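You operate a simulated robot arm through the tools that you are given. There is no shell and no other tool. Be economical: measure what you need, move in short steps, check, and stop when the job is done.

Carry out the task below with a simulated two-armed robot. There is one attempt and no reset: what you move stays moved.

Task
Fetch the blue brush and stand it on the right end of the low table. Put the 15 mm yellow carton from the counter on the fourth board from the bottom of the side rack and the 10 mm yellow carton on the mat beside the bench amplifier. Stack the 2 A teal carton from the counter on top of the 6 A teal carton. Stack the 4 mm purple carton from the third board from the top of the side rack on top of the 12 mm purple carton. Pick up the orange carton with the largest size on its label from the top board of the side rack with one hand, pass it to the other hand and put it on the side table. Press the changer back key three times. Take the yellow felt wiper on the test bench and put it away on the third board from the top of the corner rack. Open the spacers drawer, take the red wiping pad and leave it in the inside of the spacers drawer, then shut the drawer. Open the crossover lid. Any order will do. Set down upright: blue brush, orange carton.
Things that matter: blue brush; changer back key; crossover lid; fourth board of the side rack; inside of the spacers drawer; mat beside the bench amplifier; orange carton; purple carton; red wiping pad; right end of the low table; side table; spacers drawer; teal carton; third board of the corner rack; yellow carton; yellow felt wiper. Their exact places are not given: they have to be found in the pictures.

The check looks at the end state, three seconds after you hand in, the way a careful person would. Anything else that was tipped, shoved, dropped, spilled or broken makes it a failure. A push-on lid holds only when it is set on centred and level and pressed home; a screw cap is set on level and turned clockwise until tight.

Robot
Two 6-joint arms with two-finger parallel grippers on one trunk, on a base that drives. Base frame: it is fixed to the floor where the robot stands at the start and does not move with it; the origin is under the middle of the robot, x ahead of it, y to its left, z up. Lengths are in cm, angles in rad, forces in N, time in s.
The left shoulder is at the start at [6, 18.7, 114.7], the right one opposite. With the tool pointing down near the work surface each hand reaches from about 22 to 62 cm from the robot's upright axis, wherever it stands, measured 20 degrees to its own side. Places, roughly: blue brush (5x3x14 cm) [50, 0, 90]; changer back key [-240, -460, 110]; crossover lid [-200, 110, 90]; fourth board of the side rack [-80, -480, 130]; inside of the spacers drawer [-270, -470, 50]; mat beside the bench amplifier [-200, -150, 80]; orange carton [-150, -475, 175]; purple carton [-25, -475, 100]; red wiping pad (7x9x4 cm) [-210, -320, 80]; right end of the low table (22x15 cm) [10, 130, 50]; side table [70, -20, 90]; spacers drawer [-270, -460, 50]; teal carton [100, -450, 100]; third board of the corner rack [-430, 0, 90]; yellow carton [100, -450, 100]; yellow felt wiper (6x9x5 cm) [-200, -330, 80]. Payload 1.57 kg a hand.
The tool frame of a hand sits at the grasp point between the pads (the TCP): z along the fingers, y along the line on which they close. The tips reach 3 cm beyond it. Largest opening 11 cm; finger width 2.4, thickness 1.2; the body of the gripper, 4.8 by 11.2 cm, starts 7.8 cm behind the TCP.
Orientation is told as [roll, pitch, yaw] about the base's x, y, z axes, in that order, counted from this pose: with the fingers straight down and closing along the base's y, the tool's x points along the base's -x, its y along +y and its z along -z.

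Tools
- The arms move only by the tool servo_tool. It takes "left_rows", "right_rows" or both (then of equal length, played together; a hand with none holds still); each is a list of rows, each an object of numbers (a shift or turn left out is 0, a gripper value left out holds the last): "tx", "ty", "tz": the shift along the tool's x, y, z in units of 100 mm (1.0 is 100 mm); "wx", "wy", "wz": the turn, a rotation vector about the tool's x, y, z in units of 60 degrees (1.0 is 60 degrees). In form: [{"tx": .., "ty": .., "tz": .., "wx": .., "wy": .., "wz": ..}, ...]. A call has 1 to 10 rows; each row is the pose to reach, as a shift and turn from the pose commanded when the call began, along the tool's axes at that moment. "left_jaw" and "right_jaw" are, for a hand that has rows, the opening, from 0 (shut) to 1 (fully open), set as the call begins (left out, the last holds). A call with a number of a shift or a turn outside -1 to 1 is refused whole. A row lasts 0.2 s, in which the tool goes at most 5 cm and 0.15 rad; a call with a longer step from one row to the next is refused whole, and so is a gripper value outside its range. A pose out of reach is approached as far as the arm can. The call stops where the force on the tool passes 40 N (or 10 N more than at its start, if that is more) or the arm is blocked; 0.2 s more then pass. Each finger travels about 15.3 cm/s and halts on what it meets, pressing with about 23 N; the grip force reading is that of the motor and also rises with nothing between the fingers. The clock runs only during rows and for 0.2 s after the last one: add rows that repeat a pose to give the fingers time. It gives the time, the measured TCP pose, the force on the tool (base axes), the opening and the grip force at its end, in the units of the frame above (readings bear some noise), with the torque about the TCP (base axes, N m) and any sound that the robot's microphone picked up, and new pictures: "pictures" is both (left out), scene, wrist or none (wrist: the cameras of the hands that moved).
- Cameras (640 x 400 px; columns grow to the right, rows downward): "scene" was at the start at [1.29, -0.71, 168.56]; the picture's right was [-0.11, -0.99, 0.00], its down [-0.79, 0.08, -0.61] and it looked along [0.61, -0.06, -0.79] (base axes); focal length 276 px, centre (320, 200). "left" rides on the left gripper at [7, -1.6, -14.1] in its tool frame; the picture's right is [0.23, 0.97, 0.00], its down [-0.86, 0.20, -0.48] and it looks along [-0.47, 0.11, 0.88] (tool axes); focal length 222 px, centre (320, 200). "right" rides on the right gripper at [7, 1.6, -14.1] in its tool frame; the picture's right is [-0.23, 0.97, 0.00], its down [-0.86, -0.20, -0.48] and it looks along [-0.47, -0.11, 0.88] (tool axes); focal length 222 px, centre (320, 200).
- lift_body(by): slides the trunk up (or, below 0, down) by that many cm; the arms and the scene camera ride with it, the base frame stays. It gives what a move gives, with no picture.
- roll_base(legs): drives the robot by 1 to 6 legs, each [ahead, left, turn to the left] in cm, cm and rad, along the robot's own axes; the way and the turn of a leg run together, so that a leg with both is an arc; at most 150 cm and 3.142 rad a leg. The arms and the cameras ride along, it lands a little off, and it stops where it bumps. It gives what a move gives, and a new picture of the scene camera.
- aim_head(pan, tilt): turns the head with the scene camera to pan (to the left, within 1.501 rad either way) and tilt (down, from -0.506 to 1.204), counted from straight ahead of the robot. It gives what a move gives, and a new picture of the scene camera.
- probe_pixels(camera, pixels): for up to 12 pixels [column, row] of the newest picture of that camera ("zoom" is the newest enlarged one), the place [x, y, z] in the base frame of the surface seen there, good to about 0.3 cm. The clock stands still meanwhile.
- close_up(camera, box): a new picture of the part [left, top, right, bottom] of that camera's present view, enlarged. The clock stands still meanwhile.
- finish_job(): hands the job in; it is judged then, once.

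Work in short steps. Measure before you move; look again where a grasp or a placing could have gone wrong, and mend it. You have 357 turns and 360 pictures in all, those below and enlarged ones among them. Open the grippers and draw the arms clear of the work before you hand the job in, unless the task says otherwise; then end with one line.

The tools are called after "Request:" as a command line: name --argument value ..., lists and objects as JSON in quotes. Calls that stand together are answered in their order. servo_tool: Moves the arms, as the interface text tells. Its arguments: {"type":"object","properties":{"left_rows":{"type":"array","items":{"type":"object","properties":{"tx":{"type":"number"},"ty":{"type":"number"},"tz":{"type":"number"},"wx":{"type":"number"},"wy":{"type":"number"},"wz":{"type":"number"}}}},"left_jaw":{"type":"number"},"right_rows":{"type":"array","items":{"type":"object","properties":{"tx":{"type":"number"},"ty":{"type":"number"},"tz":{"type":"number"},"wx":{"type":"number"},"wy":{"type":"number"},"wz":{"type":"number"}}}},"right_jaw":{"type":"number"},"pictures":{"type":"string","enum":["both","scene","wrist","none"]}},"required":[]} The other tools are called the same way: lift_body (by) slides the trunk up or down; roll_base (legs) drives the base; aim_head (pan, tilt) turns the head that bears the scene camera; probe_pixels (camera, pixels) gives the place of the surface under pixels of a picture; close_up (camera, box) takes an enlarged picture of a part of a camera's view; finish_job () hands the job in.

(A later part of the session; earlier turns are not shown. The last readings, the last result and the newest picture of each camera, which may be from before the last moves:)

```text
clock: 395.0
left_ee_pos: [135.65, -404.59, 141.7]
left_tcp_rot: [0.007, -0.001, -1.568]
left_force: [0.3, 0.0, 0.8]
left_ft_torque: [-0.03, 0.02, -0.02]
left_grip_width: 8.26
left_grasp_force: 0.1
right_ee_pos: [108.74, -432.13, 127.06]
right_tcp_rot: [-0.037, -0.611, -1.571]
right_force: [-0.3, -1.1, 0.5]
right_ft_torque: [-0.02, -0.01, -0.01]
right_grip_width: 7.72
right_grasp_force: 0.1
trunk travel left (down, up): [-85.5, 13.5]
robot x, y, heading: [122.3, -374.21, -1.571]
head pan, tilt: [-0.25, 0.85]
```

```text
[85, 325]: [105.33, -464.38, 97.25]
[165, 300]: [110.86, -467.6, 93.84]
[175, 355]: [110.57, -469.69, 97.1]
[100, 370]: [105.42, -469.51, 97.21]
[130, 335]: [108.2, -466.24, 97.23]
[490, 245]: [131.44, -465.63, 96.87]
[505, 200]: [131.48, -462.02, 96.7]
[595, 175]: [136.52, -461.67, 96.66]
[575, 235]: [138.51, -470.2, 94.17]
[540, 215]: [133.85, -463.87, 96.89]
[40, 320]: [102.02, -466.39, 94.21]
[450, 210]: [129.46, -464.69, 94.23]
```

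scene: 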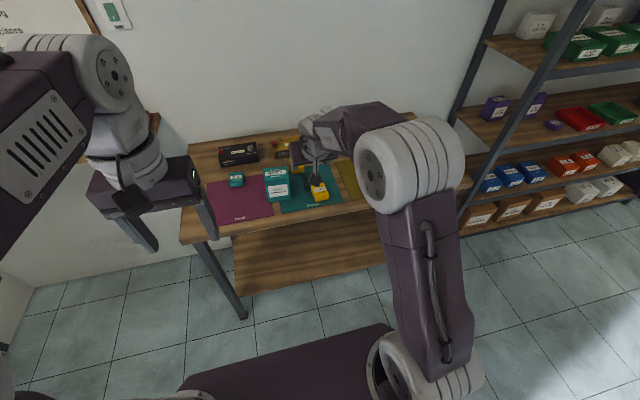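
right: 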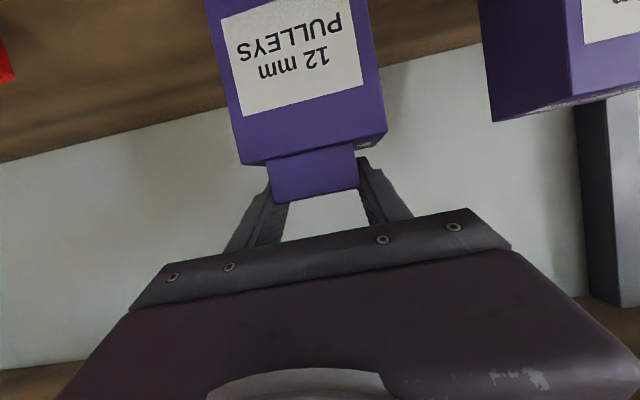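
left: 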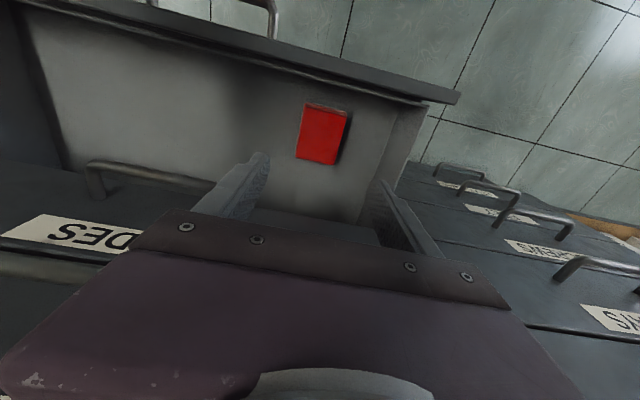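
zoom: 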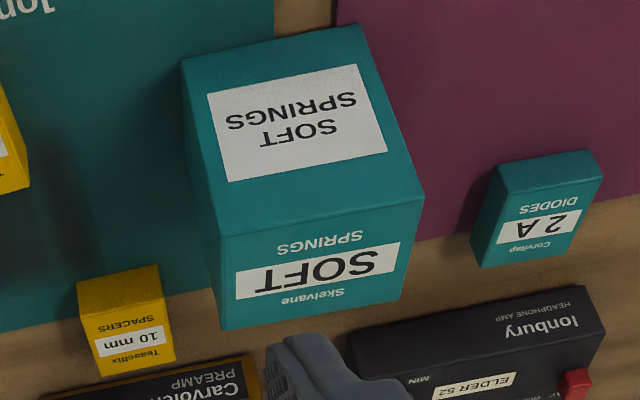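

Counter top z≈94.1. 2 A centre (134,-464), 6 A (72.3,-462.6), 10 mm (107.9,-467), 15 mm (74.4,-448.6). Raise trunk 6, drive in 31, and take 2 A with the left hand.

Request:
lift_body --by 6

Request:
roll_base --legs '[[31, 0, 0]]'

Request:
servo_tool --left_rows '[{"tz": 0.45}, {"tz": 0.9}, {"tz": 1.0, "tx": -0.3}, {"tz": 1.0, "tx": -0.7}]' --left_jaw 0.8 --pictures "none"

Request:
servo_tool --left_rows '[{"tz": 0.45}, {"tz": 0.9}, {"tz": 1.0, "tx": -0.3}, {"tz": 1.0, "tx": -0.7}]' --pictures "none"

Request:
servo_tool --left_rows '[{"tz": 0.45, "tx": -0.2}, {"tz": 0.8, "tx": -0.5}, {"tz": 1.0, "tx": -0.9}, {"tz": 1.0, "tx": -0.9}]' --pictures "wrist"

```text
clock: 396.0
left_ee_pos: [135.64, -404.51, 147.65]
left_tcp_rot: [0.01, 0.0, -1.57]
left_force: [0.5, -0.7, -0.6]
left_ft_torque: [-0.01, 0.03, -0.02]
left_grip_width: 8.25
left_grasp_force: 0.0
right_ee_pos: [108.73, -432.2, 133.08]
right_tcp_rot: [-0.034, -0.609, -1.573]
right_force: [0.5, -0.1, -0.2]
right_ft_torque: [0.02, 0.02, 0.01]
right_grip_width: 7.69
right_grasp_force: 0.1
trunk travel left (down, up): [-91.5, 7.5]
robot x, y, heading: [122.18, -374.2, -1.572]
head pan, tilt: [-0.25, 0.85]
```

```text
clock: 398.0
left_ee_pos: [135.48, -435.19, 147.7]
left_tcp_rot: [0.01, -0.002, -1.571]
left_force: [0.9, 0.6, 0.5]
left_ft_torque: [-0.02, 0.0, 0.0]
left_grip_width: 8.26
left_grasp_force: 0.1
right_ee_pos: [108.65, -462.65, 133.2]
right_tcp_rot: [-0.033, -0.612, -1.576]
right_force: [0.0, -0.3, -0.3]
right_ft_torque: [0.01, 0.02, 0.01]
right_grip_width: 7.69
right_grasp_force: 0.1
trunk travel left (down, up): [-91.5, 7.5]
robot x, y, heading: [122.3, -404.89, -1.573]
head pan, tilt: [-0.25, 0.85]
```

scene: 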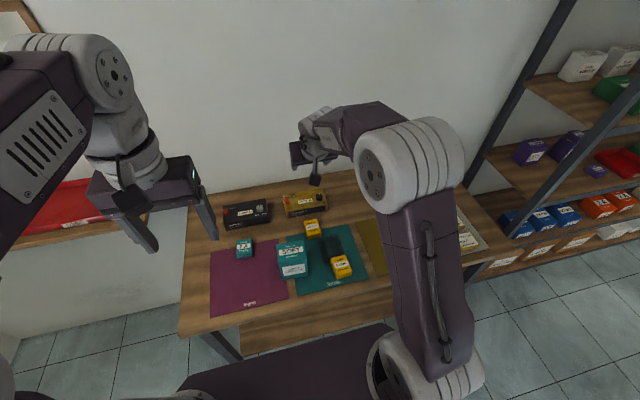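

```text
clock: 399.0
left_ee_pos: [135.59, -443.03, 137.4]
left_tcp_rot: [0.007, 0.002, -1.572]
left_force: [-0.2, 0.1, -0.4]
left_ft_torque: [0.06, -0.01, 0.01]
left_grip_width: 8.79
left_grasp_force: 0.1
right_ee_pos: [108.64, -463.36, 132.94]
right_tcp_rot: [-0.034, -0.607, -1.575]
right_force: [-0.5, -0.2, -0.3]
right_ft_torque: [0.04, -0.01, 0.0]
right_grip_width: 7.69
right_grasp_force: 0.1
trunk travel left (down, up): [-91.5, 7.5]
robot x, y, heading: [122.25, -404.98, -1.571]
head pan, tilt: [-0.25, 0.85]
```

```text
clock: 400.0
left_ee_pos: [135.87, -449.71, 127.59]
left_tcp_rot: [0.01, -0.001, -1.572]
left_force: [0.2, -0.4, -0.1]
left_ft_torque: [0.02, -0.02, 0.01]
left_grip_width: 8.81
left_grasp_force: 0.0
right_ee_pos: [108.59, -463.07, 132.96]
right_tcp_rot: [-0.035, -0.607, -1.573]
right_force: [0.9, -0.3, -0.4]
right_ft_torque: [0.0, -0.01, -0.01]
right_grip_width: 7.7
right_grasp_force: 0.1
trunk travel left (down, up): [-91.5, 7.5]
robot x, y, heading: [122.21, -404.9, -1.575]
head pan, tilt: [-0.25, 0.85]
```

```text
clock: 401.0
left_ee_pos: [135.79, -458.31, 117.97]
left_tcp_rot: [0.006, 0.0, -1.57]
left_force: [-0.4, -0.1, -0.5]
left_ft_torque: [0.02, -0.03, 0.02]
left_grip_width: 8.8
left_grasp_force: 0.1
right_ee_pos: [108.57, -462.89, 133.08]
right_tcp_rot: [-0.033, -0.609, -1.574]
right_force: [0.4, 0.4, -1.0]
right_ft_torque: [-0.02, 0.02, 0.03]
right_grip_width: 7.67
right_grasp_force: 0.1
trunk travel left (down, up): [-91.5, 7.5]
robot x, y, heading: [122.39, -404.92, -1.569]
head pan, tilt: [-0.25, 0.85]
```

left: 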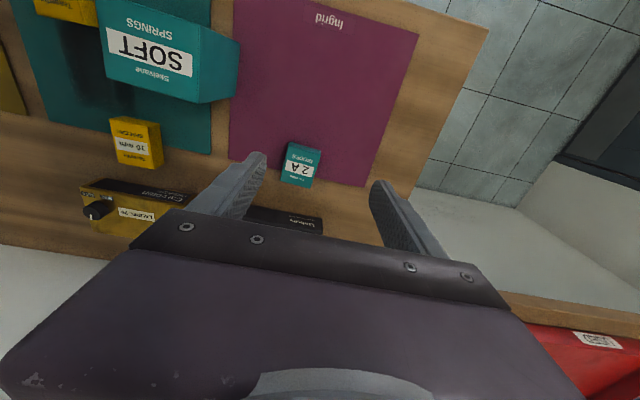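

2 A visible at (300,165). Re-probe with the left camera for a precise grasp.

Request:
close_up --camera "left" --box '[240, 110, 400, 210]'

Request:
probe_pixels --camera "zoom" --pixels '[[185, 140], [320, 160], [170, 275], [290, 305], [240, 220], [150, 330], [100, 340]]'

```text
4.00 times, centred on (320, 160) of left
```

zoom: 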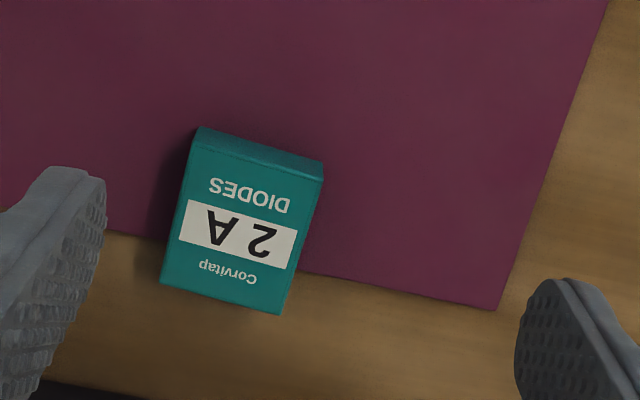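

```text
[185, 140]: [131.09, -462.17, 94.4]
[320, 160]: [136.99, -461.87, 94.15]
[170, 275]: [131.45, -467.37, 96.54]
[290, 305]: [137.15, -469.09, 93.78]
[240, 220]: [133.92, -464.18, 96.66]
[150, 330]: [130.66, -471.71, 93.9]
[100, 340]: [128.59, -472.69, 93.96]
```

Move over and descend to TCP 97.2, then grip.

Request:
servo_tool --left_rows '[{"tx": -0.33, "ty": -0.09, "tz": 0.2}, {"tx": -0.66, "ty": -0.18, "tz": 0.5}, {"tx": -0.66, "ty": -0.18, "tz": 0.9}, {"tx": -0.66, "ty": -0.18, "tz": 1.0}]' --pictures "none"

Request:
servo_tool --left_rows '[{"tz": 0.4}, {"tz": 0.75}, {"tz": 0.95}, {"tz": 1.0}, {"tz": 1.05}]' --pictures "wrist"

```text
clock: 402.0
left_ee_pos: [134.1, -463.81, 107.66]
left_tcp_rot: [0.009, 0.0, -1.57]
left_force: [0.5, -1.1, -0.9]
left_ft_torque: [-0.04, 0.0, 0.03]
left_grip_width: 8.79
left_grasp_force: 0.1
left hand out of reach, approached as far as the arm can: row 2, 3, 4
right_ee_pos: [108.51, -462.92, 133.14]
right_tcp_rot: [-0.034, -0.61, -1.576]
right_force: [0.3, 0.9, 0.9]
right_ft_torque: [0.01, 0.01, -0.02]
right_grip_width: 7.68
right_grasp_force: 0.1
trunk travel left (down, up): [-91.5, 7.5]
robot x, y, heading: [122.36, -404.78, -1.573]
head pan, tilt: [-0.25, 0.85]
```

```text
refused: 1.05 is not a number from -1 to 1
```

At reach limit; drive 4 cm closer and re-centre.

Request:
roll_base --legs '[[4, 0, 0]]'

Request:
servo_tool --left_rows '[{"tx": 0.25}, {"tx": 0.25, "tz": 0.4}, {"tx": 0.25, "tz": 0.7}]' --pictures "wrist"

```text
clock: 402.9
left_ee_pos: [134.07, -467.24, 108.15]
left_tcp_rot: [0.008, -0.008, -1.571]
left_force: [0.0, 0.4, 0.0]
left_ft_torque: [-0.11, 0.02, 0.0]
left_grip_width: 8.81
left_grasp_force: 0.0
right_ee_pos: [108.55, -465.94, 133.61]
right_tcp_rot: [-0.034, -0.618, -1.575]
right_force: [-0.7, 0.9, 0.3]
right_ft_torque: [-0.02, 0.04, 0.0]
right_grip_width: 7.73
right_grasp_force: 0.0
trunk travel left (down, up): [-91.5, 7.5]
robot x, y, heading: [122.64, -408.64, -1.574]
head pan, tilt: [-0.25, 0.85]
```

scene: 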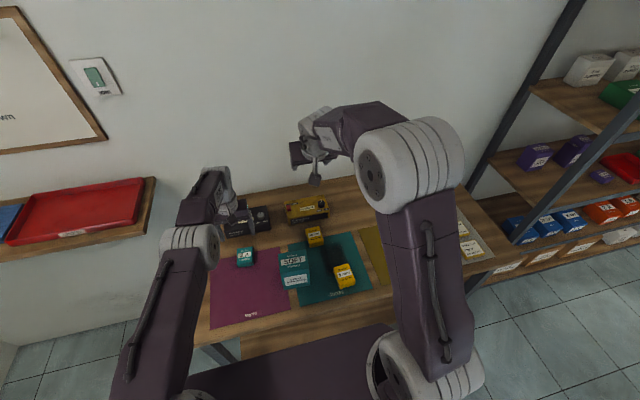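

```text
clock: 403.7
left_ee_pos: [134.19, -465.62, 100.63]
left_tcp_rot: [0.01, 0.0, -1.572]
left_force: [0.3, 0.0, 0.1]
left_ft_torque: [0.01, -0.01, -0.04]
left_grip_width: 8.78
left_grasp_force: 0.0
right_ee_pos: [108.63, -467.15, 133.1]
right_tcp_rot: [-0.032, -0.609, -1.575]
right_force: [0.0, -0.8, -0.4]
right_ft_torque: [0.01, -0.01, 0.01]
right_grip_width: 7.71
right_grasp_force: 0.0
trunk travel left (down, up): [-91.5, 7.5]
robot x, y, heading: [122.83, -409.05, -1.571]
head pan, tilt: [-0.25, 0.85]
```

left: 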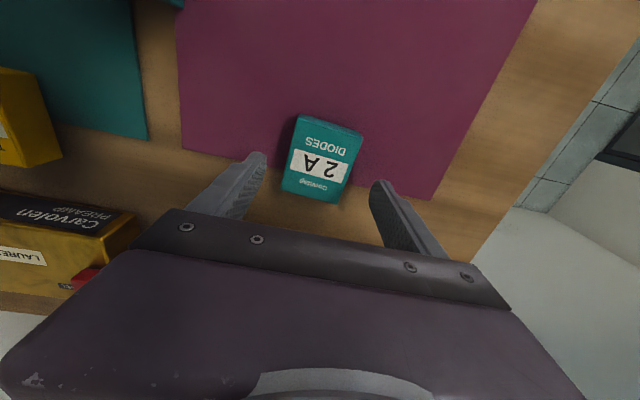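

Aligned. Descend 3.4 cm and grip.

Request:
servo_tool --left_rows '[{"tx": 0.06, "tz": 0.15}, {"tx": 0.06, "tz": 0.28}, {"tx": 0.06, "tz": 0.34}]' --pictures "none"

Request:
servo_tool --left_rows '[{}, {}, {}, {}]' --left_jaw 0 --pictures "none"

Request:
servo_tool --left_rows '[{"tz": -0.05}, {"tz": -0.1}, {"tz": -0.2}, {"tz": -0.4}, {"tz": -0.7}, {"tz": -1.0}]' --pictures "wrist"

```text
clock: 404.5
left_ee_pos: [134.05, -464.67, 97.46]
left_tcp_rot: [0.009, -0.005, -1.57]
left_force: [0.5, -3.4, 4.8]
left_ft_torque: [-0.08, 0.22, 0.24]
left_grip_width: 8.75
left_grasp_force: 0.1
right_ee_pos: [108.61, -466.71, 133.2]
right_tcp_rot: [-0.031, -0.611, -1.576]
right_force: [-0.1, 0.2, 1.2]
right_ft_torque: [-0.01, -0.01, -0.01]
right_grip_width: 7.69
right_grasp_force: 0.0
trunk travel left (down, up): [-91.5, 7.5]
robot x, y, heading: [122.58, -408.83, -1.572]
head pan, tilt: [-0.25, 0.85]
```

```text
clock: 405.5
left_ee_pos: [133.95, -464.76, 97.51]
left_tcp_rot: [0.008, -0.002, -1.571]
left_force: [-10.7, -2.3, 13.5]
left_ft_torque: [0.04, 0.81, 0.11]
left_grip_width: 5.47
left_grasp_force: 22.8
right_ee_pos: [108.31, -466.81, 133.19]
right_tcp_rot: [-0.03, -0.611, -1.576]
right_force: [-0.1, 0.5, 0.6]
right_ft_torque: [0.02, -0.02, -0.03]
right_grip_width: 7.69
right_grasp_force: 0.1
trunk travel left (down, up): [-91.5, 7.5]
robot x, y, heading: [122.42, -408.96, -1.573]
head pan, tilt: [-0.25, 0.85]
```

```text
clock: 406.9
left_ee_pos: [134.11, -464.91, 107.37]
left_tcp_rot: [0.008, 0.001, -1.571]
left_force: [0.4, -0.4, -0.3]
left_ft_torque: [-0.03, 0.01, 0.03]
left_grip_width: 5.4
left_grasp_force: 22.4
right_ee_pos: [108.48, -466.84, 133.2]
right_tcp_rot: [-0.031, -0.608, -1.577]
right_force: [0.6, -0.1, 0.7]
right_ft_torque: [-0.02, 0.02, 0.01]
right_grip_width: 7.7
right_grasp_force: 0.2
trunk travel left (down, up): [-91.5, 7.5]
robot x, y, heading: [122.45, -409.05, -1.576]
head pan, tilt: [-0.25, 0.85]
```

left: 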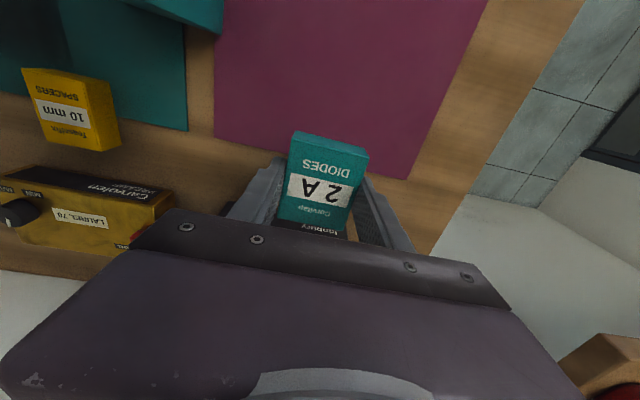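

Held. Raise 12 cm while drawing in a bit, then move the base 62 right to the 6 A carton.

Request:
servo_tool --left_rows '[{"tz": -0.35, "tx": 0.2}, {"tz": -0.7, "tx": 0.5}, {"tz": -1.0, "tx": 0.8}]' --pictures "none"

Request:
roll_base --legs '[[0, -62, 0]]'

Request:
close_up --camera "left" --box '[0, 0, 640, 400]'

```text
clock: 407.7
left_ee_pos: [133.97, -456.78, 117.47]
left_tcp_rot: [0.009, -0.003, -1.571]
left_force: [-0.1, 0.2, -1.0]
left_ft_torque: [0.01, -0.02, 0.02]
left_grip_width: 5.41
left_grasp_force: 23.0
right_ee_pos: [108.56, -466.73, 133.17]
right_tcp_rot: [-0.031, -0.611, -1.577]
right_force: [-0.5, -0.2, 0.7]
right_ft_torque: [-0.02, 0.0, -0.02]
right_grip_width: 7.71
right_grasp_force: 0.1
trunk travel left (down, up): [-91.5, 7.5]
robot x, y, heading: [122.7, -408.81, -1.575]
head pan, tilt: [-0.25, 0.85]
```

```text
clock: 411.2
left_ee_pos: [72.31, -457.07, 117.37]
left_tcp_rot: [0.006, -0.001, -1.562]
left_force: [0.9, -0.3, -1.1]
left_ft_torque: [-0.02, 0.01, -0.01]
left_grip_width: 5.41
left_grasp_force: 23.1
right_ee_pos: [47.18, -467.19, 133.14]
right_tcp_rot: [-0.034, -0.608, -1.566]
right_force: [-0.4, -0.6, 1.0]
right_ft_torque: [0.03, -0.03, -0.02]
right_grip_width: 7.7
right_grasp_force: 0.0
trunk travel left (down, up): [-91.5, 7.5]
robot x, y, heading: [60.23, -408.82, -1.564]
head pan, tilt: [-0.25, 0.85]
```

scene: 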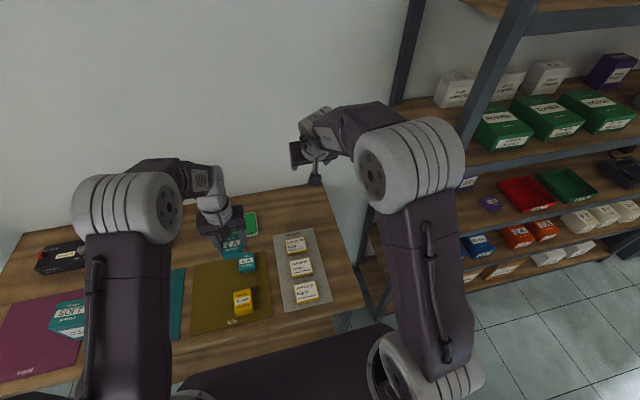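

```text
1.00 times, centred on (320, 200) of left
```

zoom: 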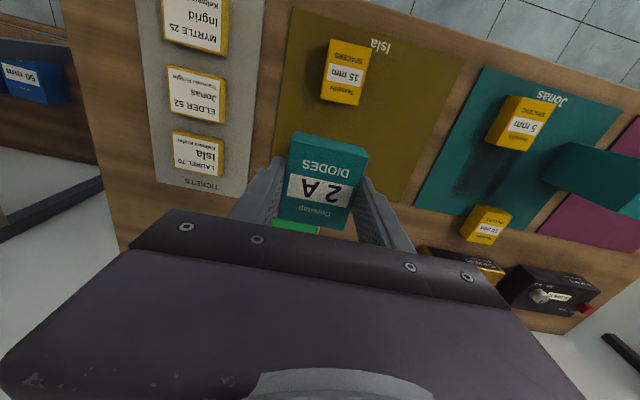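

Zoom in the scene to verify the 6 A position.

Request:
close_up --camera "scene" --box '[190, 210, 310, 310]'

Request:
probe_pixels --camera "zoom" --pixels '[[335, 205], [300, 215], [350, 195], [345, 245], [290, 255], [300, 300], [295, 230], [350, 215], [320, 225]]'

```text
4.00 times, centred on (250, 260) of scene
```

zoom: 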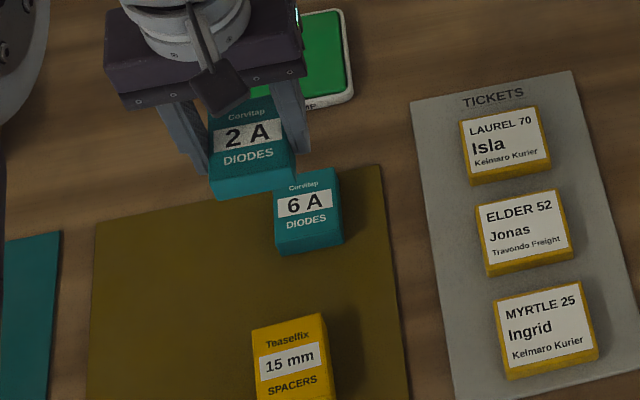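

```text
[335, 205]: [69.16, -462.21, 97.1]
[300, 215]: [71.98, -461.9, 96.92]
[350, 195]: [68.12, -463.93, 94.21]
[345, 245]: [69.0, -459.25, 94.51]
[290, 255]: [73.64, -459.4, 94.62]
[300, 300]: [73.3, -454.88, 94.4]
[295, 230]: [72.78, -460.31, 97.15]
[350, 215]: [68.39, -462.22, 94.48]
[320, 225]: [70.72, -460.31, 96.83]
```

Request:
probe_pixels --camera "zoom" --pixels '[[282, 190], [330, 177], [281, 226], [337, 214], [277, 210], [339, 205], [309, 235], [333, 172]]'

```text
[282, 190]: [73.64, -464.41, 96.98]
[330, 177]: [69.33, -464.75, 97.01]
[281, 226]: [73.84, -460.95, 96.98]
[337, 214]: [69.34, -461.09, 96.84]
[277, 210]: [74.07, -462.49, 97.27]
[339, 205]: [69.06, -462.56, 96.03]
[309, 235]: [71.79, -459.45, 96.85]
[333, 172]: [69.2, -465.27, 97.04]
```

6 A top: centre (71.6,-462.4), z 97.0. Move above it, then lower to TCP≈100.6.

Request:
servo_tool --left_rows '[{"tx": -0.25, "ty": -0.07, "tz": 0.25}, {"tx": -0.51, "ty": -0.07, "tz": 0.6}, {"tx": -0.51, "ty": -0.07, "tz": 1.0}, {"tx": -0.51, "ty": -0.07, "tz": 1.0}]' --pictures "none"

Request:
close_up --camera "scene" --box '[190, 210, 310, 310]'

```text
clock: 412.2
left_ee_pos: [71.7, -462.1, 107.57]
left_tcp_rot: [0.008, 0.001, -1.562]
left_force: [-0.3, 0.0, -0.6]
left_ft_torque: [0.02, -0.04, 0.0]
left_grip_width: 5.38
left_grasp_force: 22.6
right_ee_pos: [47.08, -467.17, 133.18]
right_tcp_rot: [-0.029, -0.61, -1.565]
right_force: [0.2, 1.1, 0.4]
right_ft_torque: [0.02, 0.03, 0.01]
right_grip_width: 7.71
right_grasp_force: 0.0
trunk travel left (down, up): [-91.5, 7.5]
robot x, y, heading: [60.38, -409.36, -1.561]
head pan, tilt: [-0.25, 0.85]
```

```text
4.00 times, centred on (250, 260) of scene
```

zoom: 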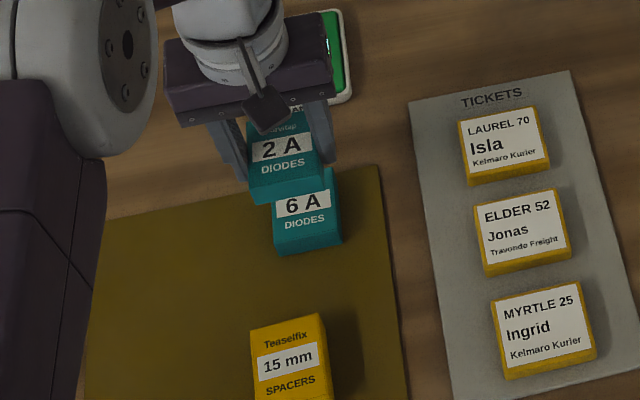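

Lower 7 cm gently onto 6 A.

Request:
servo_tool --left_rows '[{"tz": 0.3}, {"tz": 0.5}, {"tz": 0.6}, {"tz": 0.65}, {"tz": 0.68}, {"tz": 0.7}, {"tz": 0.72}]' --pictures "none"

Request:
close_up --camera "scene" --box '[190, 210, 310, 310]'

```text
clock: 413.8
left_ee_pos: [71.67, -462.05, 100.18]
left_tcp_rot: [0.009, 0.001, -1.562]
left_force: [0.1, -0.6, -0.7]
left_ft_torque: [-0.01, 0.0, -0.02]
left_grip_width: 5.45
left_grasp_force: 23.2
right_ee_pos: [46.96, -467.21, 133.12]
right_tcp_rot: [-0.032, -0.611, -1.566]
right_force: [0.2, 0.1, 0.3]
right_ft_torque: [-0.02, -0.03, -0.01]
right_grip_width: 7.67
right_grasp_force: 0.0
trunk travel left (down, up): [-91.5, 7.5]
robot x, y, heading: [60.15, -408.98, -1.561]
head pan, tilt: [-0.25, 0.85]
```

```text
4.00 times, centred on (250, 260) of scene
```

zoom: 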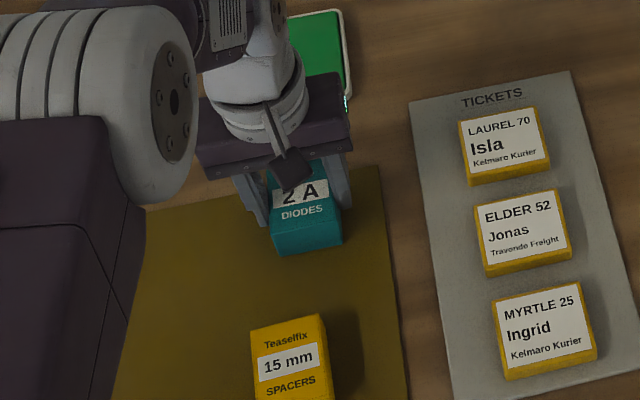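

No contact yet; continue in small steps until it touches.

Request:
servo_tool --left_rows '[{"tz": 0.015}, {"tz": 0.03}, {"tz": 0.045}, {"tz": 0.06}]' --pictures "none"

```text
clock: 414.8
left_ee_pos: [71.74, -462.11, 99.86]
left_tcp_rot: [0.009, -0.006, -1.563]
left_force: [0.0, -1.5, 23.5]
left_ft_torque: [0.04, 0.03, 0.01]
left_grip_width: 5.41
left_grasp_force: 23.2
right_ee_pos: [46.87, -466.91, 133.11]
right_tcp_rot: [-0.03, -0.612, -1.564]
right_force: [0.0, 0.8, 0.0]
right_ft_torque: [-0.01, 0.01, -0.04]
right_grip_width: 7.68
right_grasp_force: 0.1
trunk travel left (down, up): [-91.5, 7.5]
robot x, y, heading: [60.53, -408.84, -1.565]
head pan, tilt: [-0.25, 0.85]
```

Contact. Ease, open and rise.

Request:
servo_tool --left_rows '[{"tz": -0.02}, {"tz": -0.025}]' --pictures "none"

Request:
servo_tool --left_rows '[{}, {}, {"tz": -0.2}, {"tz": -0.6}, {"tz": -1.0}]' --left_jaw 0.75 --pictures "none"

Request:
close_up --camera "left" --box '[160, 0, 480, 200]'

```text
clock: 415.4
left_ee_pos: [71.68, -461.99, 99.87]
left_tcp_rot: [0.01, -0.001, -1.561]
left_force: [-1.4, -2.2, 15.1]
left_ft_torque: [-0.26, 0.15, -0.04]
left_grip_width: 5.41
left_grasp_force: 22.8
right_ee_pos: [46.93, -467.11, 133.22]
right_tcp_rot: [-0.032, -0.613, -1.566]
right_force: [-0.2, 0.4, -0.1]
right_ft_torque: [0.01, 0.02, -0.01]
right_grip_width: 7.7
right_grasp_force: 0.2
trunk travel left (down, up): [-91.5, 7.5]
robot x, y, heading: [60.15, -409.08, -1.563]
head pan, tilt: [-0.25, 0.85]
```

```text
clock: 416.6
left_ee_pos: [71.56, -462.12, 109.92]
left_tcp_rot: [0.009, 0.0, -1.562]
left_force: [-0.1, 0.9, 0.5]
left_ft_torque: [-0.01, -0.04, 0.01]
left_grip_width: 8.24
left_grasp_force: 0.0
right_ee_pos: [46.89, -467.02, 133.05]
right_tcp_rot: [-0.033, -0.611, -1.566]
right_force: [-0.5, -0.4, -0.3]
right_ft_torque: [-0.02, 0.08, -0.02]
right_grip_width: 7.72
right_grasp_force: 0.0
trunk travel left (down, up): [-91.5, 7.5]
robot x, y, heading: [60.32, -409.08, -1.565]
head pan, tilt: [-0.25, 0.85]
```

```text
2.00 times, centred on (320, 100) of left
```

zoom: 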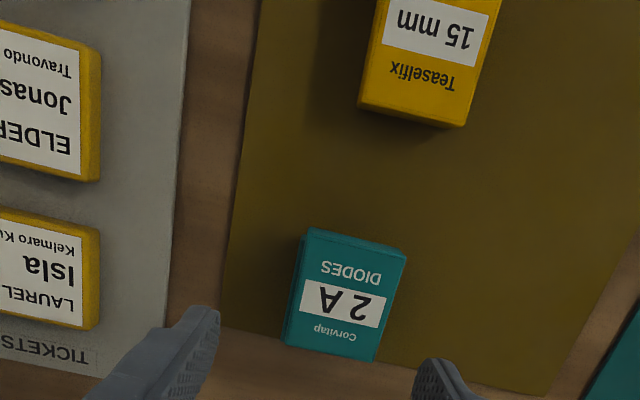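

2 A sits on 6 A. Now the 15 mm yellow with the tilted right hand: raise left, shift base, and look through the right wrist.

Request:
servo_tool --left_rows '[{"tz": -0.4, "tx": 0.3}, {"tz": -0.8, "tx": 0.6}, {"tz": -1.0, "tx": 1.0}]' --pictures "none"

Request:
roll_base --legs '[[-12, 27.5, 0]]'

Request:
servo_tool --right_rows '[{"tz": 0.3, "tx": 0.3}, {"tz": 0.6, "tx": 0.6}, {"tz": 0.9, "tx": 0.9}]' --right_jaw 0.75 --pictures "wrist"

```text
clock: 417.4
left_ee_pos: [71.54, -451.93, 120.03]
left_tcp_rot: [0.008, 0.001, -1.563]
left_force: [0.9, 0.7, 0.4]
left_ft_torque: [-0.04, -0.02, 0.03]
left_grip_width: 8.26
left_grasp_force: 0.0
right_ee_pos: [47.01, -467.06, 133.17]
right_tcp_rot: [-0.034, -0.61, -1.565]
right_force: [0.2, -0.1, 0.1]
right_ft_torque: [-0.03, 0.0, 0.01]
right_grip_width: 7.69
right_grasp_force: 0.0
trunk travel left (down, up): [-91.5, 7.5]
robot x, y, heading: [60.24, -409.23, -1.565]
head pan, tilt: [-0.25, 0.85]
```

```text
clock: 419.4
left_ee_pos: [98.31, -440.22, 119.89]
left_tcp_rot: [0.011, 0.0, -1.566]
left_force: [-0.2, 0.3, -0.1]
left_ft_torque: [0.0, -0.01, -0.04]
left_grip_width: 8.25
left_grasp_force: 0.1
right_ee_pos: [73.58, -455.34, 132.98]
right_tcp_rot: [-0.028, -0.61, -1.571]
right_force: [-0.6, -0.6, 0.5]
right_ft_torque: [0.02, -0.01, -0.01]
right_grip_width: 7.7
right_grasp_force: 0.0
trunk travel left (down, up): [-91.5, 7.5]
robot x, y, heading: [87.63, -396.98, -1.566]
head pan, tilt: [-0.25, 0.85]
```

scene: 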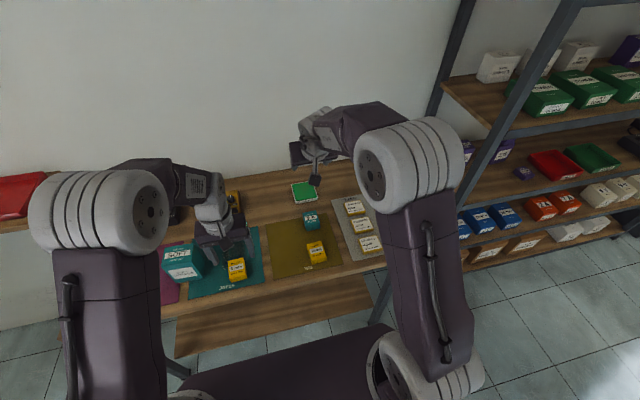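

```text
clock: 420.2
left_ee_pos: [98.52, -440.2, 119.81]
left_tcp_rot: [0.01, 0.001, -1.566]
left_force: [0.6, -0.1, 0.5]
left_ft_torque: [-0.02, 0.0, 0.02]
left_grip_width: 8.25
left_grasp_force: 0.1
right_ee_pos: [73.9, -452.99, 120.41]
right_tcp_rot: [-0.03, -0.606, -1.575]
right_force: [-0.7, 0.3, -0.8]
right_ft_torque: [0.0, 0.01, 0.03]
right_grip_width: 8.26
right_grasp_force: 0.0
trunk travel left (down, up): [-91.5, 7.5]
robot x, y, heading: [86.88, -396.8, -1.567]
head pan, tilt: [-0.25, 0.85]
```

right: 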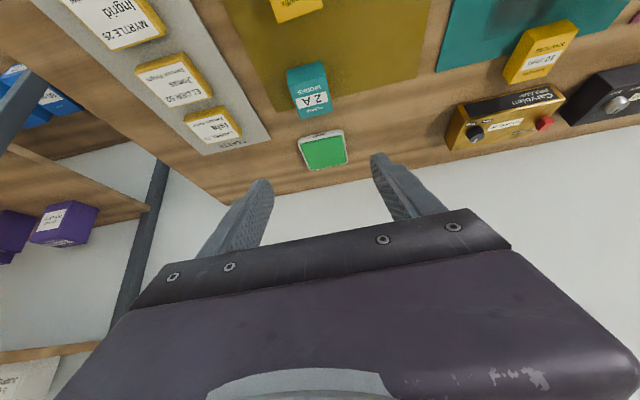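

Move back and down towards the 15 mm carton (TCP target (74.4,-447.8)).

Request:
servo_tool --right_rows '[{"tz": 0.18, "tx": 0.25, "ty": 0.02}, {"tz": 0.36, "tx": 0.48, "ty": 0.025}, {"tz": 0.55, "tx": 0.7, "ty": 0.025}]' --pictures "none"

Request:
servo_tool --right_rows '[{"tz": 0.18, "tx": 0.25, "ty": 0.02}, {"tz": 0.36, "tx": 0.48, "ty": 0.025}, {"tz": 0.55, "tx": 0.7, "ty": 0.025}, {"tz": 0.55, "tx": 0.7, "ty": 0.025}]' --pictures "wrist"

Request:
probe_pixels --camera "right" --pixels '[[300, 80], [320, 100], [340, 120], [300, 110], [330, 70]]'

```text
clock: 421.0
left_ee_pos: [98.69, -440.22, 119.91]
left_tcp_rot: [0.009, -0.002, -1.566]
left_force: [0.2, 0.5, -0.2]
left_ft_torque: [0.02, -0.01, 0.01]
left_grip_width: 8.27
left_grasp_force: 0.0
right_ee_pos: [73.64, -450.48, 111.84]
right_tcp_rot: [-0.033, -0.61, -1.569]
right_force: [-0.8, -0.2, -1.0]
right_ft_torque: [-0.03, 0.01, -0.02]
right_grip_width: 8.26
right_grasp_force: 0.0
trunk travel left (down, up): [-91.5, 7.5]
robot x, y, heading: [87.23, -397.18, -1.563]
head pan, tilt: [-0.25, 0.85]
```

```text
clock: 422.0
left_ee_pos: [98.63, -440.21, 119.89]
left_tcp_rot: [0.009, 0.001, -1.567]
left_force: [0.4, -0.1, 0.4]
left_ft_torque: [0.03, 0.0, -0.03]
left_grip_width: 8.25
left_grasp_force: 0.1
right_ee_pos: [73.78, -447.72, 103.35]
right_tcp_rot: [-0.031, -0.61, -1.57]
right_force: [0.2, -0.8, -0.5]
right_ft_torque: [0.01, -0.03, 0.01]
right_grip_width: 8.28
right_grasp_force: 0.1
trunk travel left (down, up): [-91.5, 7.5]
robot x, y, heading: [87.29, -396.67, -1.567]
head pan, tilt: [-0.25, 0.85]
```

right: 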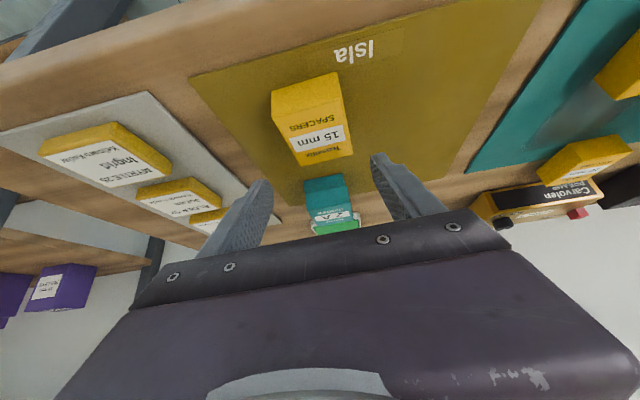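

```text
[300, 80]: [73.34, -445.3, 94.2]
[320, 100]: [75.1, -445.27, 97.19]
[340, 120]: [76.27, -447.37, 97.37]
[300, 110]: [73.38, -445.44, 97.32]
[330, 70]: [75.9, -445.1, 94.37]
```

Descend straight 5.6 cm with 0.5 correction, and grip.

Request:
servo_tool --right_rows '[{"tz": 0.2, "tx": 0.14, "ty": 0.05}, {"tz": 0.37, "tx": 0.26, "ty": 0.05}, {"tz": 0.46, "tx": 0.32, "ty": 0.05}, {"tz": 0.46, "tx": 0.32, "ty": 0.05}]' --pictures "none"

Request:
servo_tool --right_rows '[{}, {}, {}, {}]' --right_jaw 0 --pictures "none"

Request:
servo_tool --right_rows '[{"tz": -0.04, "tx": -0.028}, {"tz": -0.08, "tx": -0.056}, {"tz": -0.16, "tx": -0.11}, {"tz": -0.33, "tx": -0.23}, {"tz": -0.6, "tx": -0.42}, {"tz": -0.9, "tx": -0.63}]' --pictures "wrist"

```text
clock: 423.0
left_ee_pos: [98.64, -440.16, 119.96]
left_tcp_rot: [0.008, -0.001, -1.565]
left_force: [-0.1, -0.5, 0.2]
left_ft_torque: [-0.02, 0.01, 0.0]
left_grip_width: 8.25
left_grasp_force: 0.1
right_ee_pos: [74.24, -447.8, 97.86]
right_tcp_rot: [-0.033, -0.609, -1.569]
right_force: [-0.5, -0.3, -0.1]
right_ft_torque: [-0.01, -0.01, 0.0]
right_grip_width: 8.26
right_grasp_force: 0.0
trunk travel left (down, up): [-91.5, 7.5]
robot x, y, heading: [87.21, -396.96, -1.563]
head pan, tilt: [-0.25, 0.85]
```

```text
clock: 424.0
left_ee_pos: [98.63, -440.13, 120.01]
left_tcp_rot: [0.009, -0.001, -1.566]
left_force: [0.7, 0.1, 0.8]
left_ft_torque: [0.02, 0.0, -0.01]
left_grip_width: 8.26
left_grasp_force: 0.0
right_ee_pos: [74.16, -447.87, 97.86]
right_tcp_rot: [-0.033, -0.609, -1.567]
right_force: [-0.5, -0.8, 0.8]
right_ft_torque: [0.01, 0.0, 0.03]
right_grip_width: 5.43
right_grasp_force: 23.1
trunk travel left (down, up): [-91.5, 7.5]
robot x, y, heading: [87.1, -397.19, -1.567]
head pan, tilt: [-0.25, 0.85]
```

```text
clock: 425.4
left_ee_pos: [98.54, -440.1, 119.83]
left_tcp_rot: [0.009, 0.001, -1.565]
left_force: [-0.9, 0.1, -0.3]
left_ft_torque: [-0.02, -0.02, 0.02]
left_grip_width: 8.27
left_grasp_force: 0.1
right_ee_pos: [74.48, -447.67, 108.89]
right_tcp_rot: [-0.034, -0.61, -1.57]
right_force: [-0.3, -0.2, -0.6]
right_ft_torque: [0.02, 0.02, 0.0]
right_grip_width: 5.43
right_grasp_force: 23.5
trunk travel left (down, up): [-91.5, 7.5]
robot x, y, heading: [87.62, -396.62, -1.569]
head pan, tilt: [-0.25, 0.85]
```

right: 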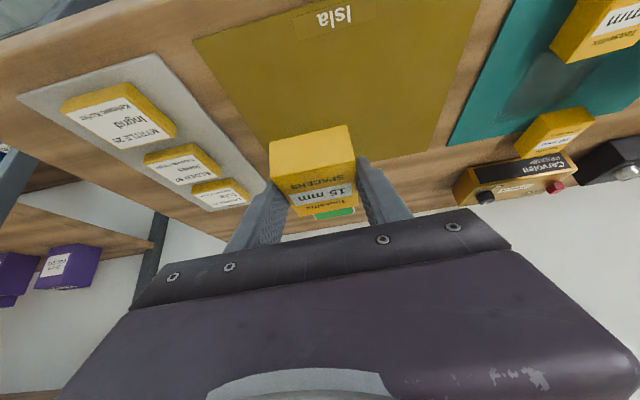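

Held. Now the 10 mm carton with the left hand: shift base 14 ahead, 9.3 left.

Request:
servo_tool --right_rows '[{"tz": -0.25, "tx": -0.17}, {"tz": -0.5, "tx": -0.35}]' --pictures "none"

Request:
roll_base --legs '[[14, 9.3, 0]]'

Request:
servo_tool --left_rows '[{"tx": -0.3, "tz": 0.35}, {"tx": -0.6, "tz": 0.7}, {"tx": -1.0, "tz": 0.9}, {"tx": -1.0, "tz": 1.0}]' --pictures "wrist"

Request:
probe_pixels --camera "left" --pixels '[[315, 150], [300, 140], [330, 160], [310, 170]]'

```text
clock: 426.0
left_ee_pos: [98.45, -439.92, 119.95]
left_tcp_rot: [0.008, -0.002, -1.566]
left_force: [0.3, -0.3, -0.8]
left_ft_torque: [-0.04, 0.0, 0.02]
left_grip_width: 8.27
left_grasp_force: 0.0
right_ee_pos: [74.59, -447.61, 115.02]
right_tcp_rot: [-0.032, -0.608, -1.569]
right_force: [-0.5, 0.4, -0.9]
right_ft_torque: [-0.01, 0.0, 0.0]
right_grip_width: 5.45
right_grasp_force: 23.3
trunk travel left (down, up): [-91.5, 7.5]
robot x, y, heading: [87.26, -397.06, -1.572]
head pan, tilt: [-0.25, 0.85]
```

```text
clock: 427.5
left_ee_pos: [107.72, -453.68, 120.1]
left_tcp_rot: [0.012, -0.003, -1.565]
left_force: [-0.2, -0.1, -0.3]
left_ft_torque: [-0.02, -0.03, 0.04]
left_grip_width: 8.25
left_grasp_force: 0.1
right_ee_pos: [83.72, -461.27, 115.1]
right_tcp_rot: [-0.028, -0.611, -1.572]
right_force: [0.1, 0.4, 0.3]
right_ft_torque: [0.01, 0.0, 0.0]
right_grip_width: 5.44
right_grasp_force: 23.3
trunk travel left (down, up): [-91.5, 7.5]
robot x, y, heading: [96.72, -410.88, -1.568]
head pan, tilt: [-0.25, 0.85]
```

scene: 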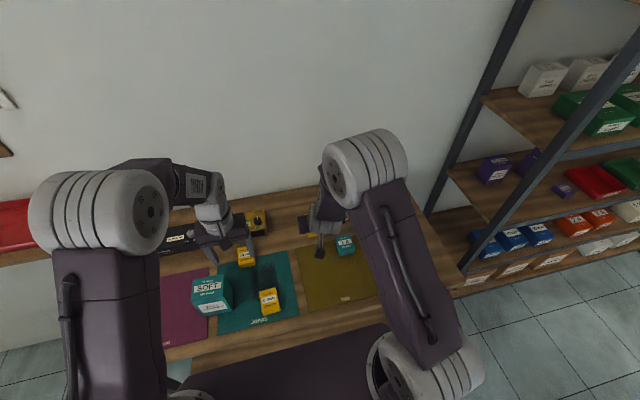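

```text
clock: 428.5
left_ee_pos: [107.92, -464.03, 109.9]
left_tcp_rot: [0.007, 0.001, -1.565]
left_force: [0.2, 0.1, 0.1]
left_ft_torque: [0.02, 0.0, -0.01]
left_grip_width: 8.23
left_grasp_force: 0.1
right_ee_pos: [84.01, -461.63, 114.99]
right_tcp_rot: [-0.033, -0.608, -1.569]
right_force: [-1.1, -0.2, -0.6]
right_ft_torque: [0.01, -0.01, 0.01]
right_grip_width: 5.43
right_grasp_force: 22.9
trunk travel left (down, up): [-91.5, 7.5]
robot x, y, heading: [96.57, -410.92, -1.566]
head pan, tilt: [-0.25, 0.85]
```

left: 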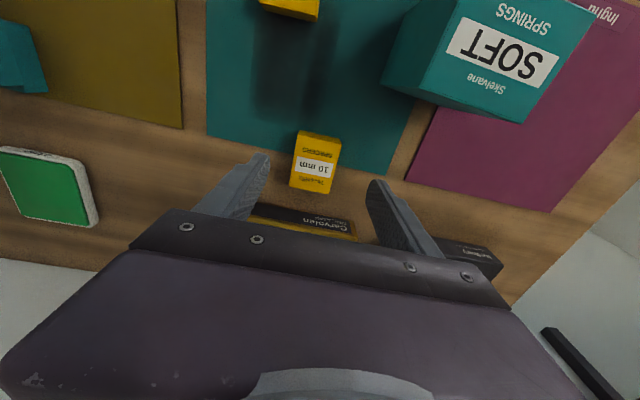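

```text
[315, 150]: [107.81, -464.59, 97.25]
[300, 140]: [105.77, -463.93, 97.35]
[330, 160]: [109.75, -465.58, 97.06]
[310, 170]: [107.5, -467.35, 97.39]
```

Centred in x. Extend 2.5 and descend 12.4, then grip.

Request:
servo_tool --left_rows '[{"tx": -0.15, "tz": 0.4}, {"tx": -0.25, "tz": 0.8}, {"tx": -0.25, "tz": 1.0}]' --pictures "none"

Request:
servo_tool --left_rows '[{"tz": 0.12}, {"tz": 0.2}, {"tz": 0.235}, {"tz": 0.235}]' --pictures "none"

Request:
servo_tool --left_rows '[{}, {}, {}, {}]' --left_jaw 0 --pictures "none"

Request:
servo_tool --left_rows '[{"tz": -0.05}, {"tz": -0.1}, {"tz": -0.2}, {"tz": -0.4}, {"tz": -0.7, "tx": 0.1}, {"tz": -1.0, "tx": 0.3}]' --pictures "wrist"

```text
clock: 429.3
left_ee_pos: [107.96, -466.57, 99.86]
left_tcp_rot: [0.009, 0.0, -1.565]
left_force: [-0.2, -1.2, -0.2]
left_ft_torque: [0.03, -0.01, 0.03]
left_grip_width: 8.27
left_grasp_force: 0.0
right_ee_pos: [83.99, -461.65, 115.01]
right_tcp_rot: [-0.031, -0.609, -1.569]
right_force: [-0.3, -0.9, -0.3]
right_ft_torque: [0.01, 0.02, 0.02]
right_grip_width: 5.44
right_grasp_force: 23.1
trunk travel left (down, up): [-91.5, 7.5]
robot x, y, heading: [96.49, -410.71, -1.568]
head pan, tilt: [-0.25, 0.85]
```

```text
clock: 430.3
left_ee_pos: [108.09, -466.63, 97.35]
left_tcp_rot: [0.008, 0.0, -1.565]
left_force: [-0.4, 0.0, 0.0]
left_ft_torque: [0.02, 0.0, 0.0]
left_grip_width: 8.25
left_grasp_force: 0.1
right_ee_pos: [84.01, -461.72, 115.01]
right_tcp_rot: [-0.034, -0.609, -1.569]
right_force: [0.7, -1.0, -1.4]
right_ft_torque: [0.02, 0.01, 0.0]
right_grip_width: 5.45
right_grasp_force: 22.5
trunk travel left (down, up): [-91.5, 7.5]
robot x, y, heading: [96.76, -410.31, -1.571]
head pan, tilt: [-0.25, 0.85]
```

```text
clock: 431.3
left_ee_pos: [108.0, -466.71, 97.59]
left_tcp_rot: [0.008, -0.001, -1.565]
left_force: [-0.3, 0.3, 0.0]
left_ft_torque: [-0.01, -0.03, -0.02]
left_grip_width: 5.41
left_grasp_force: 23.0
right_ee_pos: [83.88, -461.65, 114.94]
right_tcp_rot: [-0.033, -0.609, -1.568]
right_force: [-0.9, 0.5, -0.6]
right_ft_torque: [0.03, -0.01, 0.0]
right_grip_width: 5.44
right_grasp_force: 22.6
trunk travel left (down, up): [-91.5, 7.5]
robot x, y, heading: [96.39, -410.67, -1.564]
head pan, tilt: [-0.25, 0.85]
```

```text
clock: 432.7
left_ee_pos: [108.02, -463.36, 107.7]
left_tcp_rot: [0.008, 0.001, -1.565]
left_force: [-0.2, -0.3, -0.6]
left_ft_torque: [0.02, -0.04, -0.01]
left_grip_width: 5.41
left_grasp_force: 23.3
right_ee_pos: [83.95, -461.5, 115.08]
right_tcp_rot: [-0.033, -0.611, -1.567]
right_force: [-0.1, 0.0, -0.8]
right_ft_torque: [0.03, -0.01, -0.01]
right_grip_width: 5.44
right_grasp_force: 23.0
trunk travel left (down, up): [-91.5, 7.5]
robot x, y, heading: [96.78, -410.64, -1.565]
head pan, tilt: [-0.25, 0.85]
```

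left: 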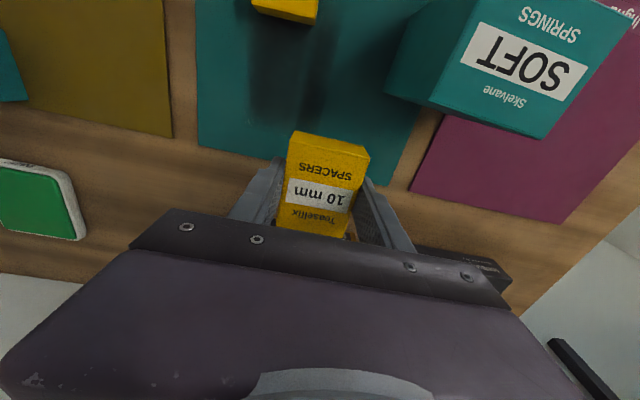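

Held. Draw the left hand in, back off and drive to the rack.

Request:
servo_tool --left_rows '[{"tz": -0.3, "tx": 0.3}, {"tz": -0.6, "tx": 0.6}, {"tz": -1.0, "tx": 0.9}, {"tz": -1.0, "tx": 1.0}]' --pictures "none"

Request:
roll_base --legs '[[-42, 0, 0], [0, -142, 0], [0, -38, -0.005]]'

Request:
aim_head --pan -0.1 --tilt 0.45

```text
clock: 433.7
left_ee_pos: [107.84, -453.56, 117.52]
left_tcp_rot: [0.008, 0.0, -1.565]
left_force: [0.2, -0.1, -1.2]
left_ft_torque: [0.04, -0.01, -0.04]
left_grip_width: 5.44
left_grasp_force: 23.0
right_ee_pos: [84.03, -461.74, 115.03]
right_tcp_rot: [-0.033, -0.608, -1.57]
right_force: [0.2, 0.2, -0.7]
right_ft_torque: [0.0, -0.02, -0.03]
right_grip_width: 5.45
right_grasp_force: 23.3
trunk travel left (down, up): [-91.5, 7.5]
robot x, y, heading: [96.68, -411.08, -1.567]
head pan, tilt: [-0.25, 0.85]
```

```text
clock: 445.0
left_ee_pos: [-74.72, -410.05, 117.55]
left_tcp_rot: [0.007, 0.001, -1.592]
left_force: [0.4, -0.7, -1.9]
left_ft_torque: [0.03, 0.03, -0.02]
left_grip_width: 5.4
left_grasp_force: 23.2
right_ee_pos: [-98.79, -417.56, 115.02]
right_tcp_rot: [-0.035, -0.608, -1.591]
right_force: [-0.1, 1.1, -0.3]
right_ft_torque: [0.0, 0.01, 0.0]
right_grip_width: 5.45
right_grasp_force: 23.4
trunk travel left (down, up): [-91.5, 7.5]
robot x, y, heading: [-85.09, -367.48, -1.592]
head pan, tilt: [-0.25, 0.85]
```

scene: 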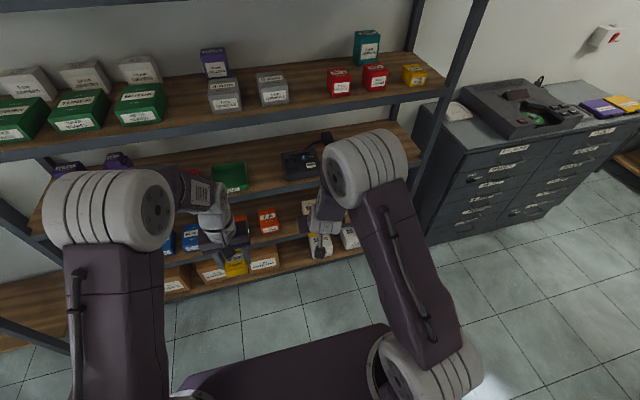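

```text
clock: 445.9
left_ee_pos: [-75.03, -410.03, 117.59]
left_tcp_rot: [0.01, 0.001, -1.592]
left_force: [-0.1, 0.3, -1.0]
left_ft_torque: [0.0, -0.01, 0.0]
left_grip_width: 5.44
left_grasp_force: 22.8
right_ee_pos: [-99.07, -417.6, 114.92]
right_tcp_rot: [-0.031, -0.609, -1.593]
right_force: [0.0, 0.4, -0.5]
right_ft_torque: [-0.01, -0.02, -0.02]
right_grip_width: 5.46
right_grasp_force: 23.2
trunk travel left (down, up): [-91.5, 7.5]
robot x, y, heading: [-84.46, -367.24, -1.592]
head pan, tilt: [-0.099, 0.45]
```

scene: 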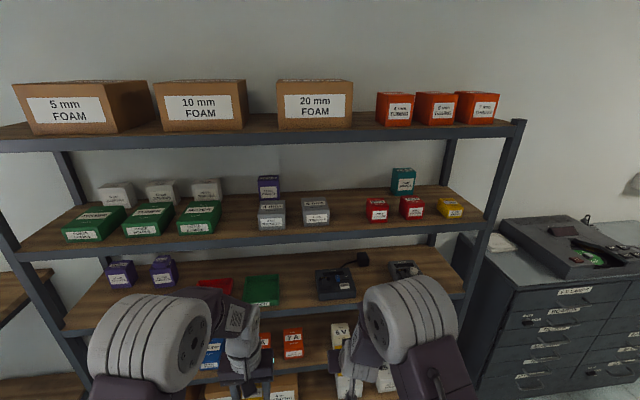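

Free space on the fourth board at about (345,222). Probing it, its surroundings and the orange 7 mm carton.

Request:
probe_pixels --camera "scene" --pixels '[[345, 222], [347, 205], [345, 232], [328, 222], [368, 215], [345, 240], [375, 195], [477, 96], [466, 110], [497, 112], [480, 122], [420, 140]]'

Request:
close_up --camera "scene" --box '[360, 75, 530, 160]'

Request:
probe_pixels --camera "zoom" --pixels '[[370, 85], [405, 70], [500, 75], [370, 155], [490, 165], [515, 80], [508, 155], [340, 160], [430, 110], [425, 68], [360, 75]]'

```text
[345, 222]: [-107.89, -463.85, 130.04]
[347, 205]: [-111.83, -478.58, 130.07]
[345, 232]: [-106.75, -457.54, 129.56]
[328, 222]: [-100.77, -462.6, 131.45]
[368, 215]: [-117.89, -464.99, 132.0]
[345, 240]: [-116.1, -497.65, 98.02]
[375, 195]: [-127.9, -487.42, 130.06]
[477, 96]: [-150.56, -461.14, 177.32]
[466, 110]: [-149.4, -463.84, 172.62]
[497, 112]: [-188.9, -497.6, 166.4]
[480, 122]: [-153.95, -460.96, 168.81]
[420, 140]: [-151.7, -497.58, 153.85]
```

```text
3.76 times, centred on (445, 118) of scene
```

zoom: 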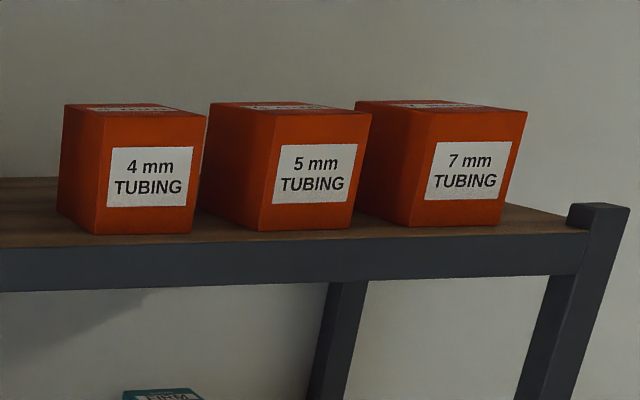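

```text
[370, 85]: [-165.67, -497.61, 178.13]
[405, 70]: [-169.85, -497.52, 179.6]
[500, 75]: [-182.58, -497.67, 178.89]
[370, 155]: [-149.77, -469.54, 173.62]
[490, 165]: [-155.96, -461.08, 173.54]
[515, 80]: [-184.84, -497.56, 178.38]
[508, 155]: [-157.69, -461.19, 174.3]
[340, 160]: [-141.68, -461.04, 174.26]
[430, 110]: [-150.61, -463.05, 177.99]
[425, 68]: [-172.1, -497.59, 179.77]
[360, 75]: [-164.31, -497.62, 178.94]
```

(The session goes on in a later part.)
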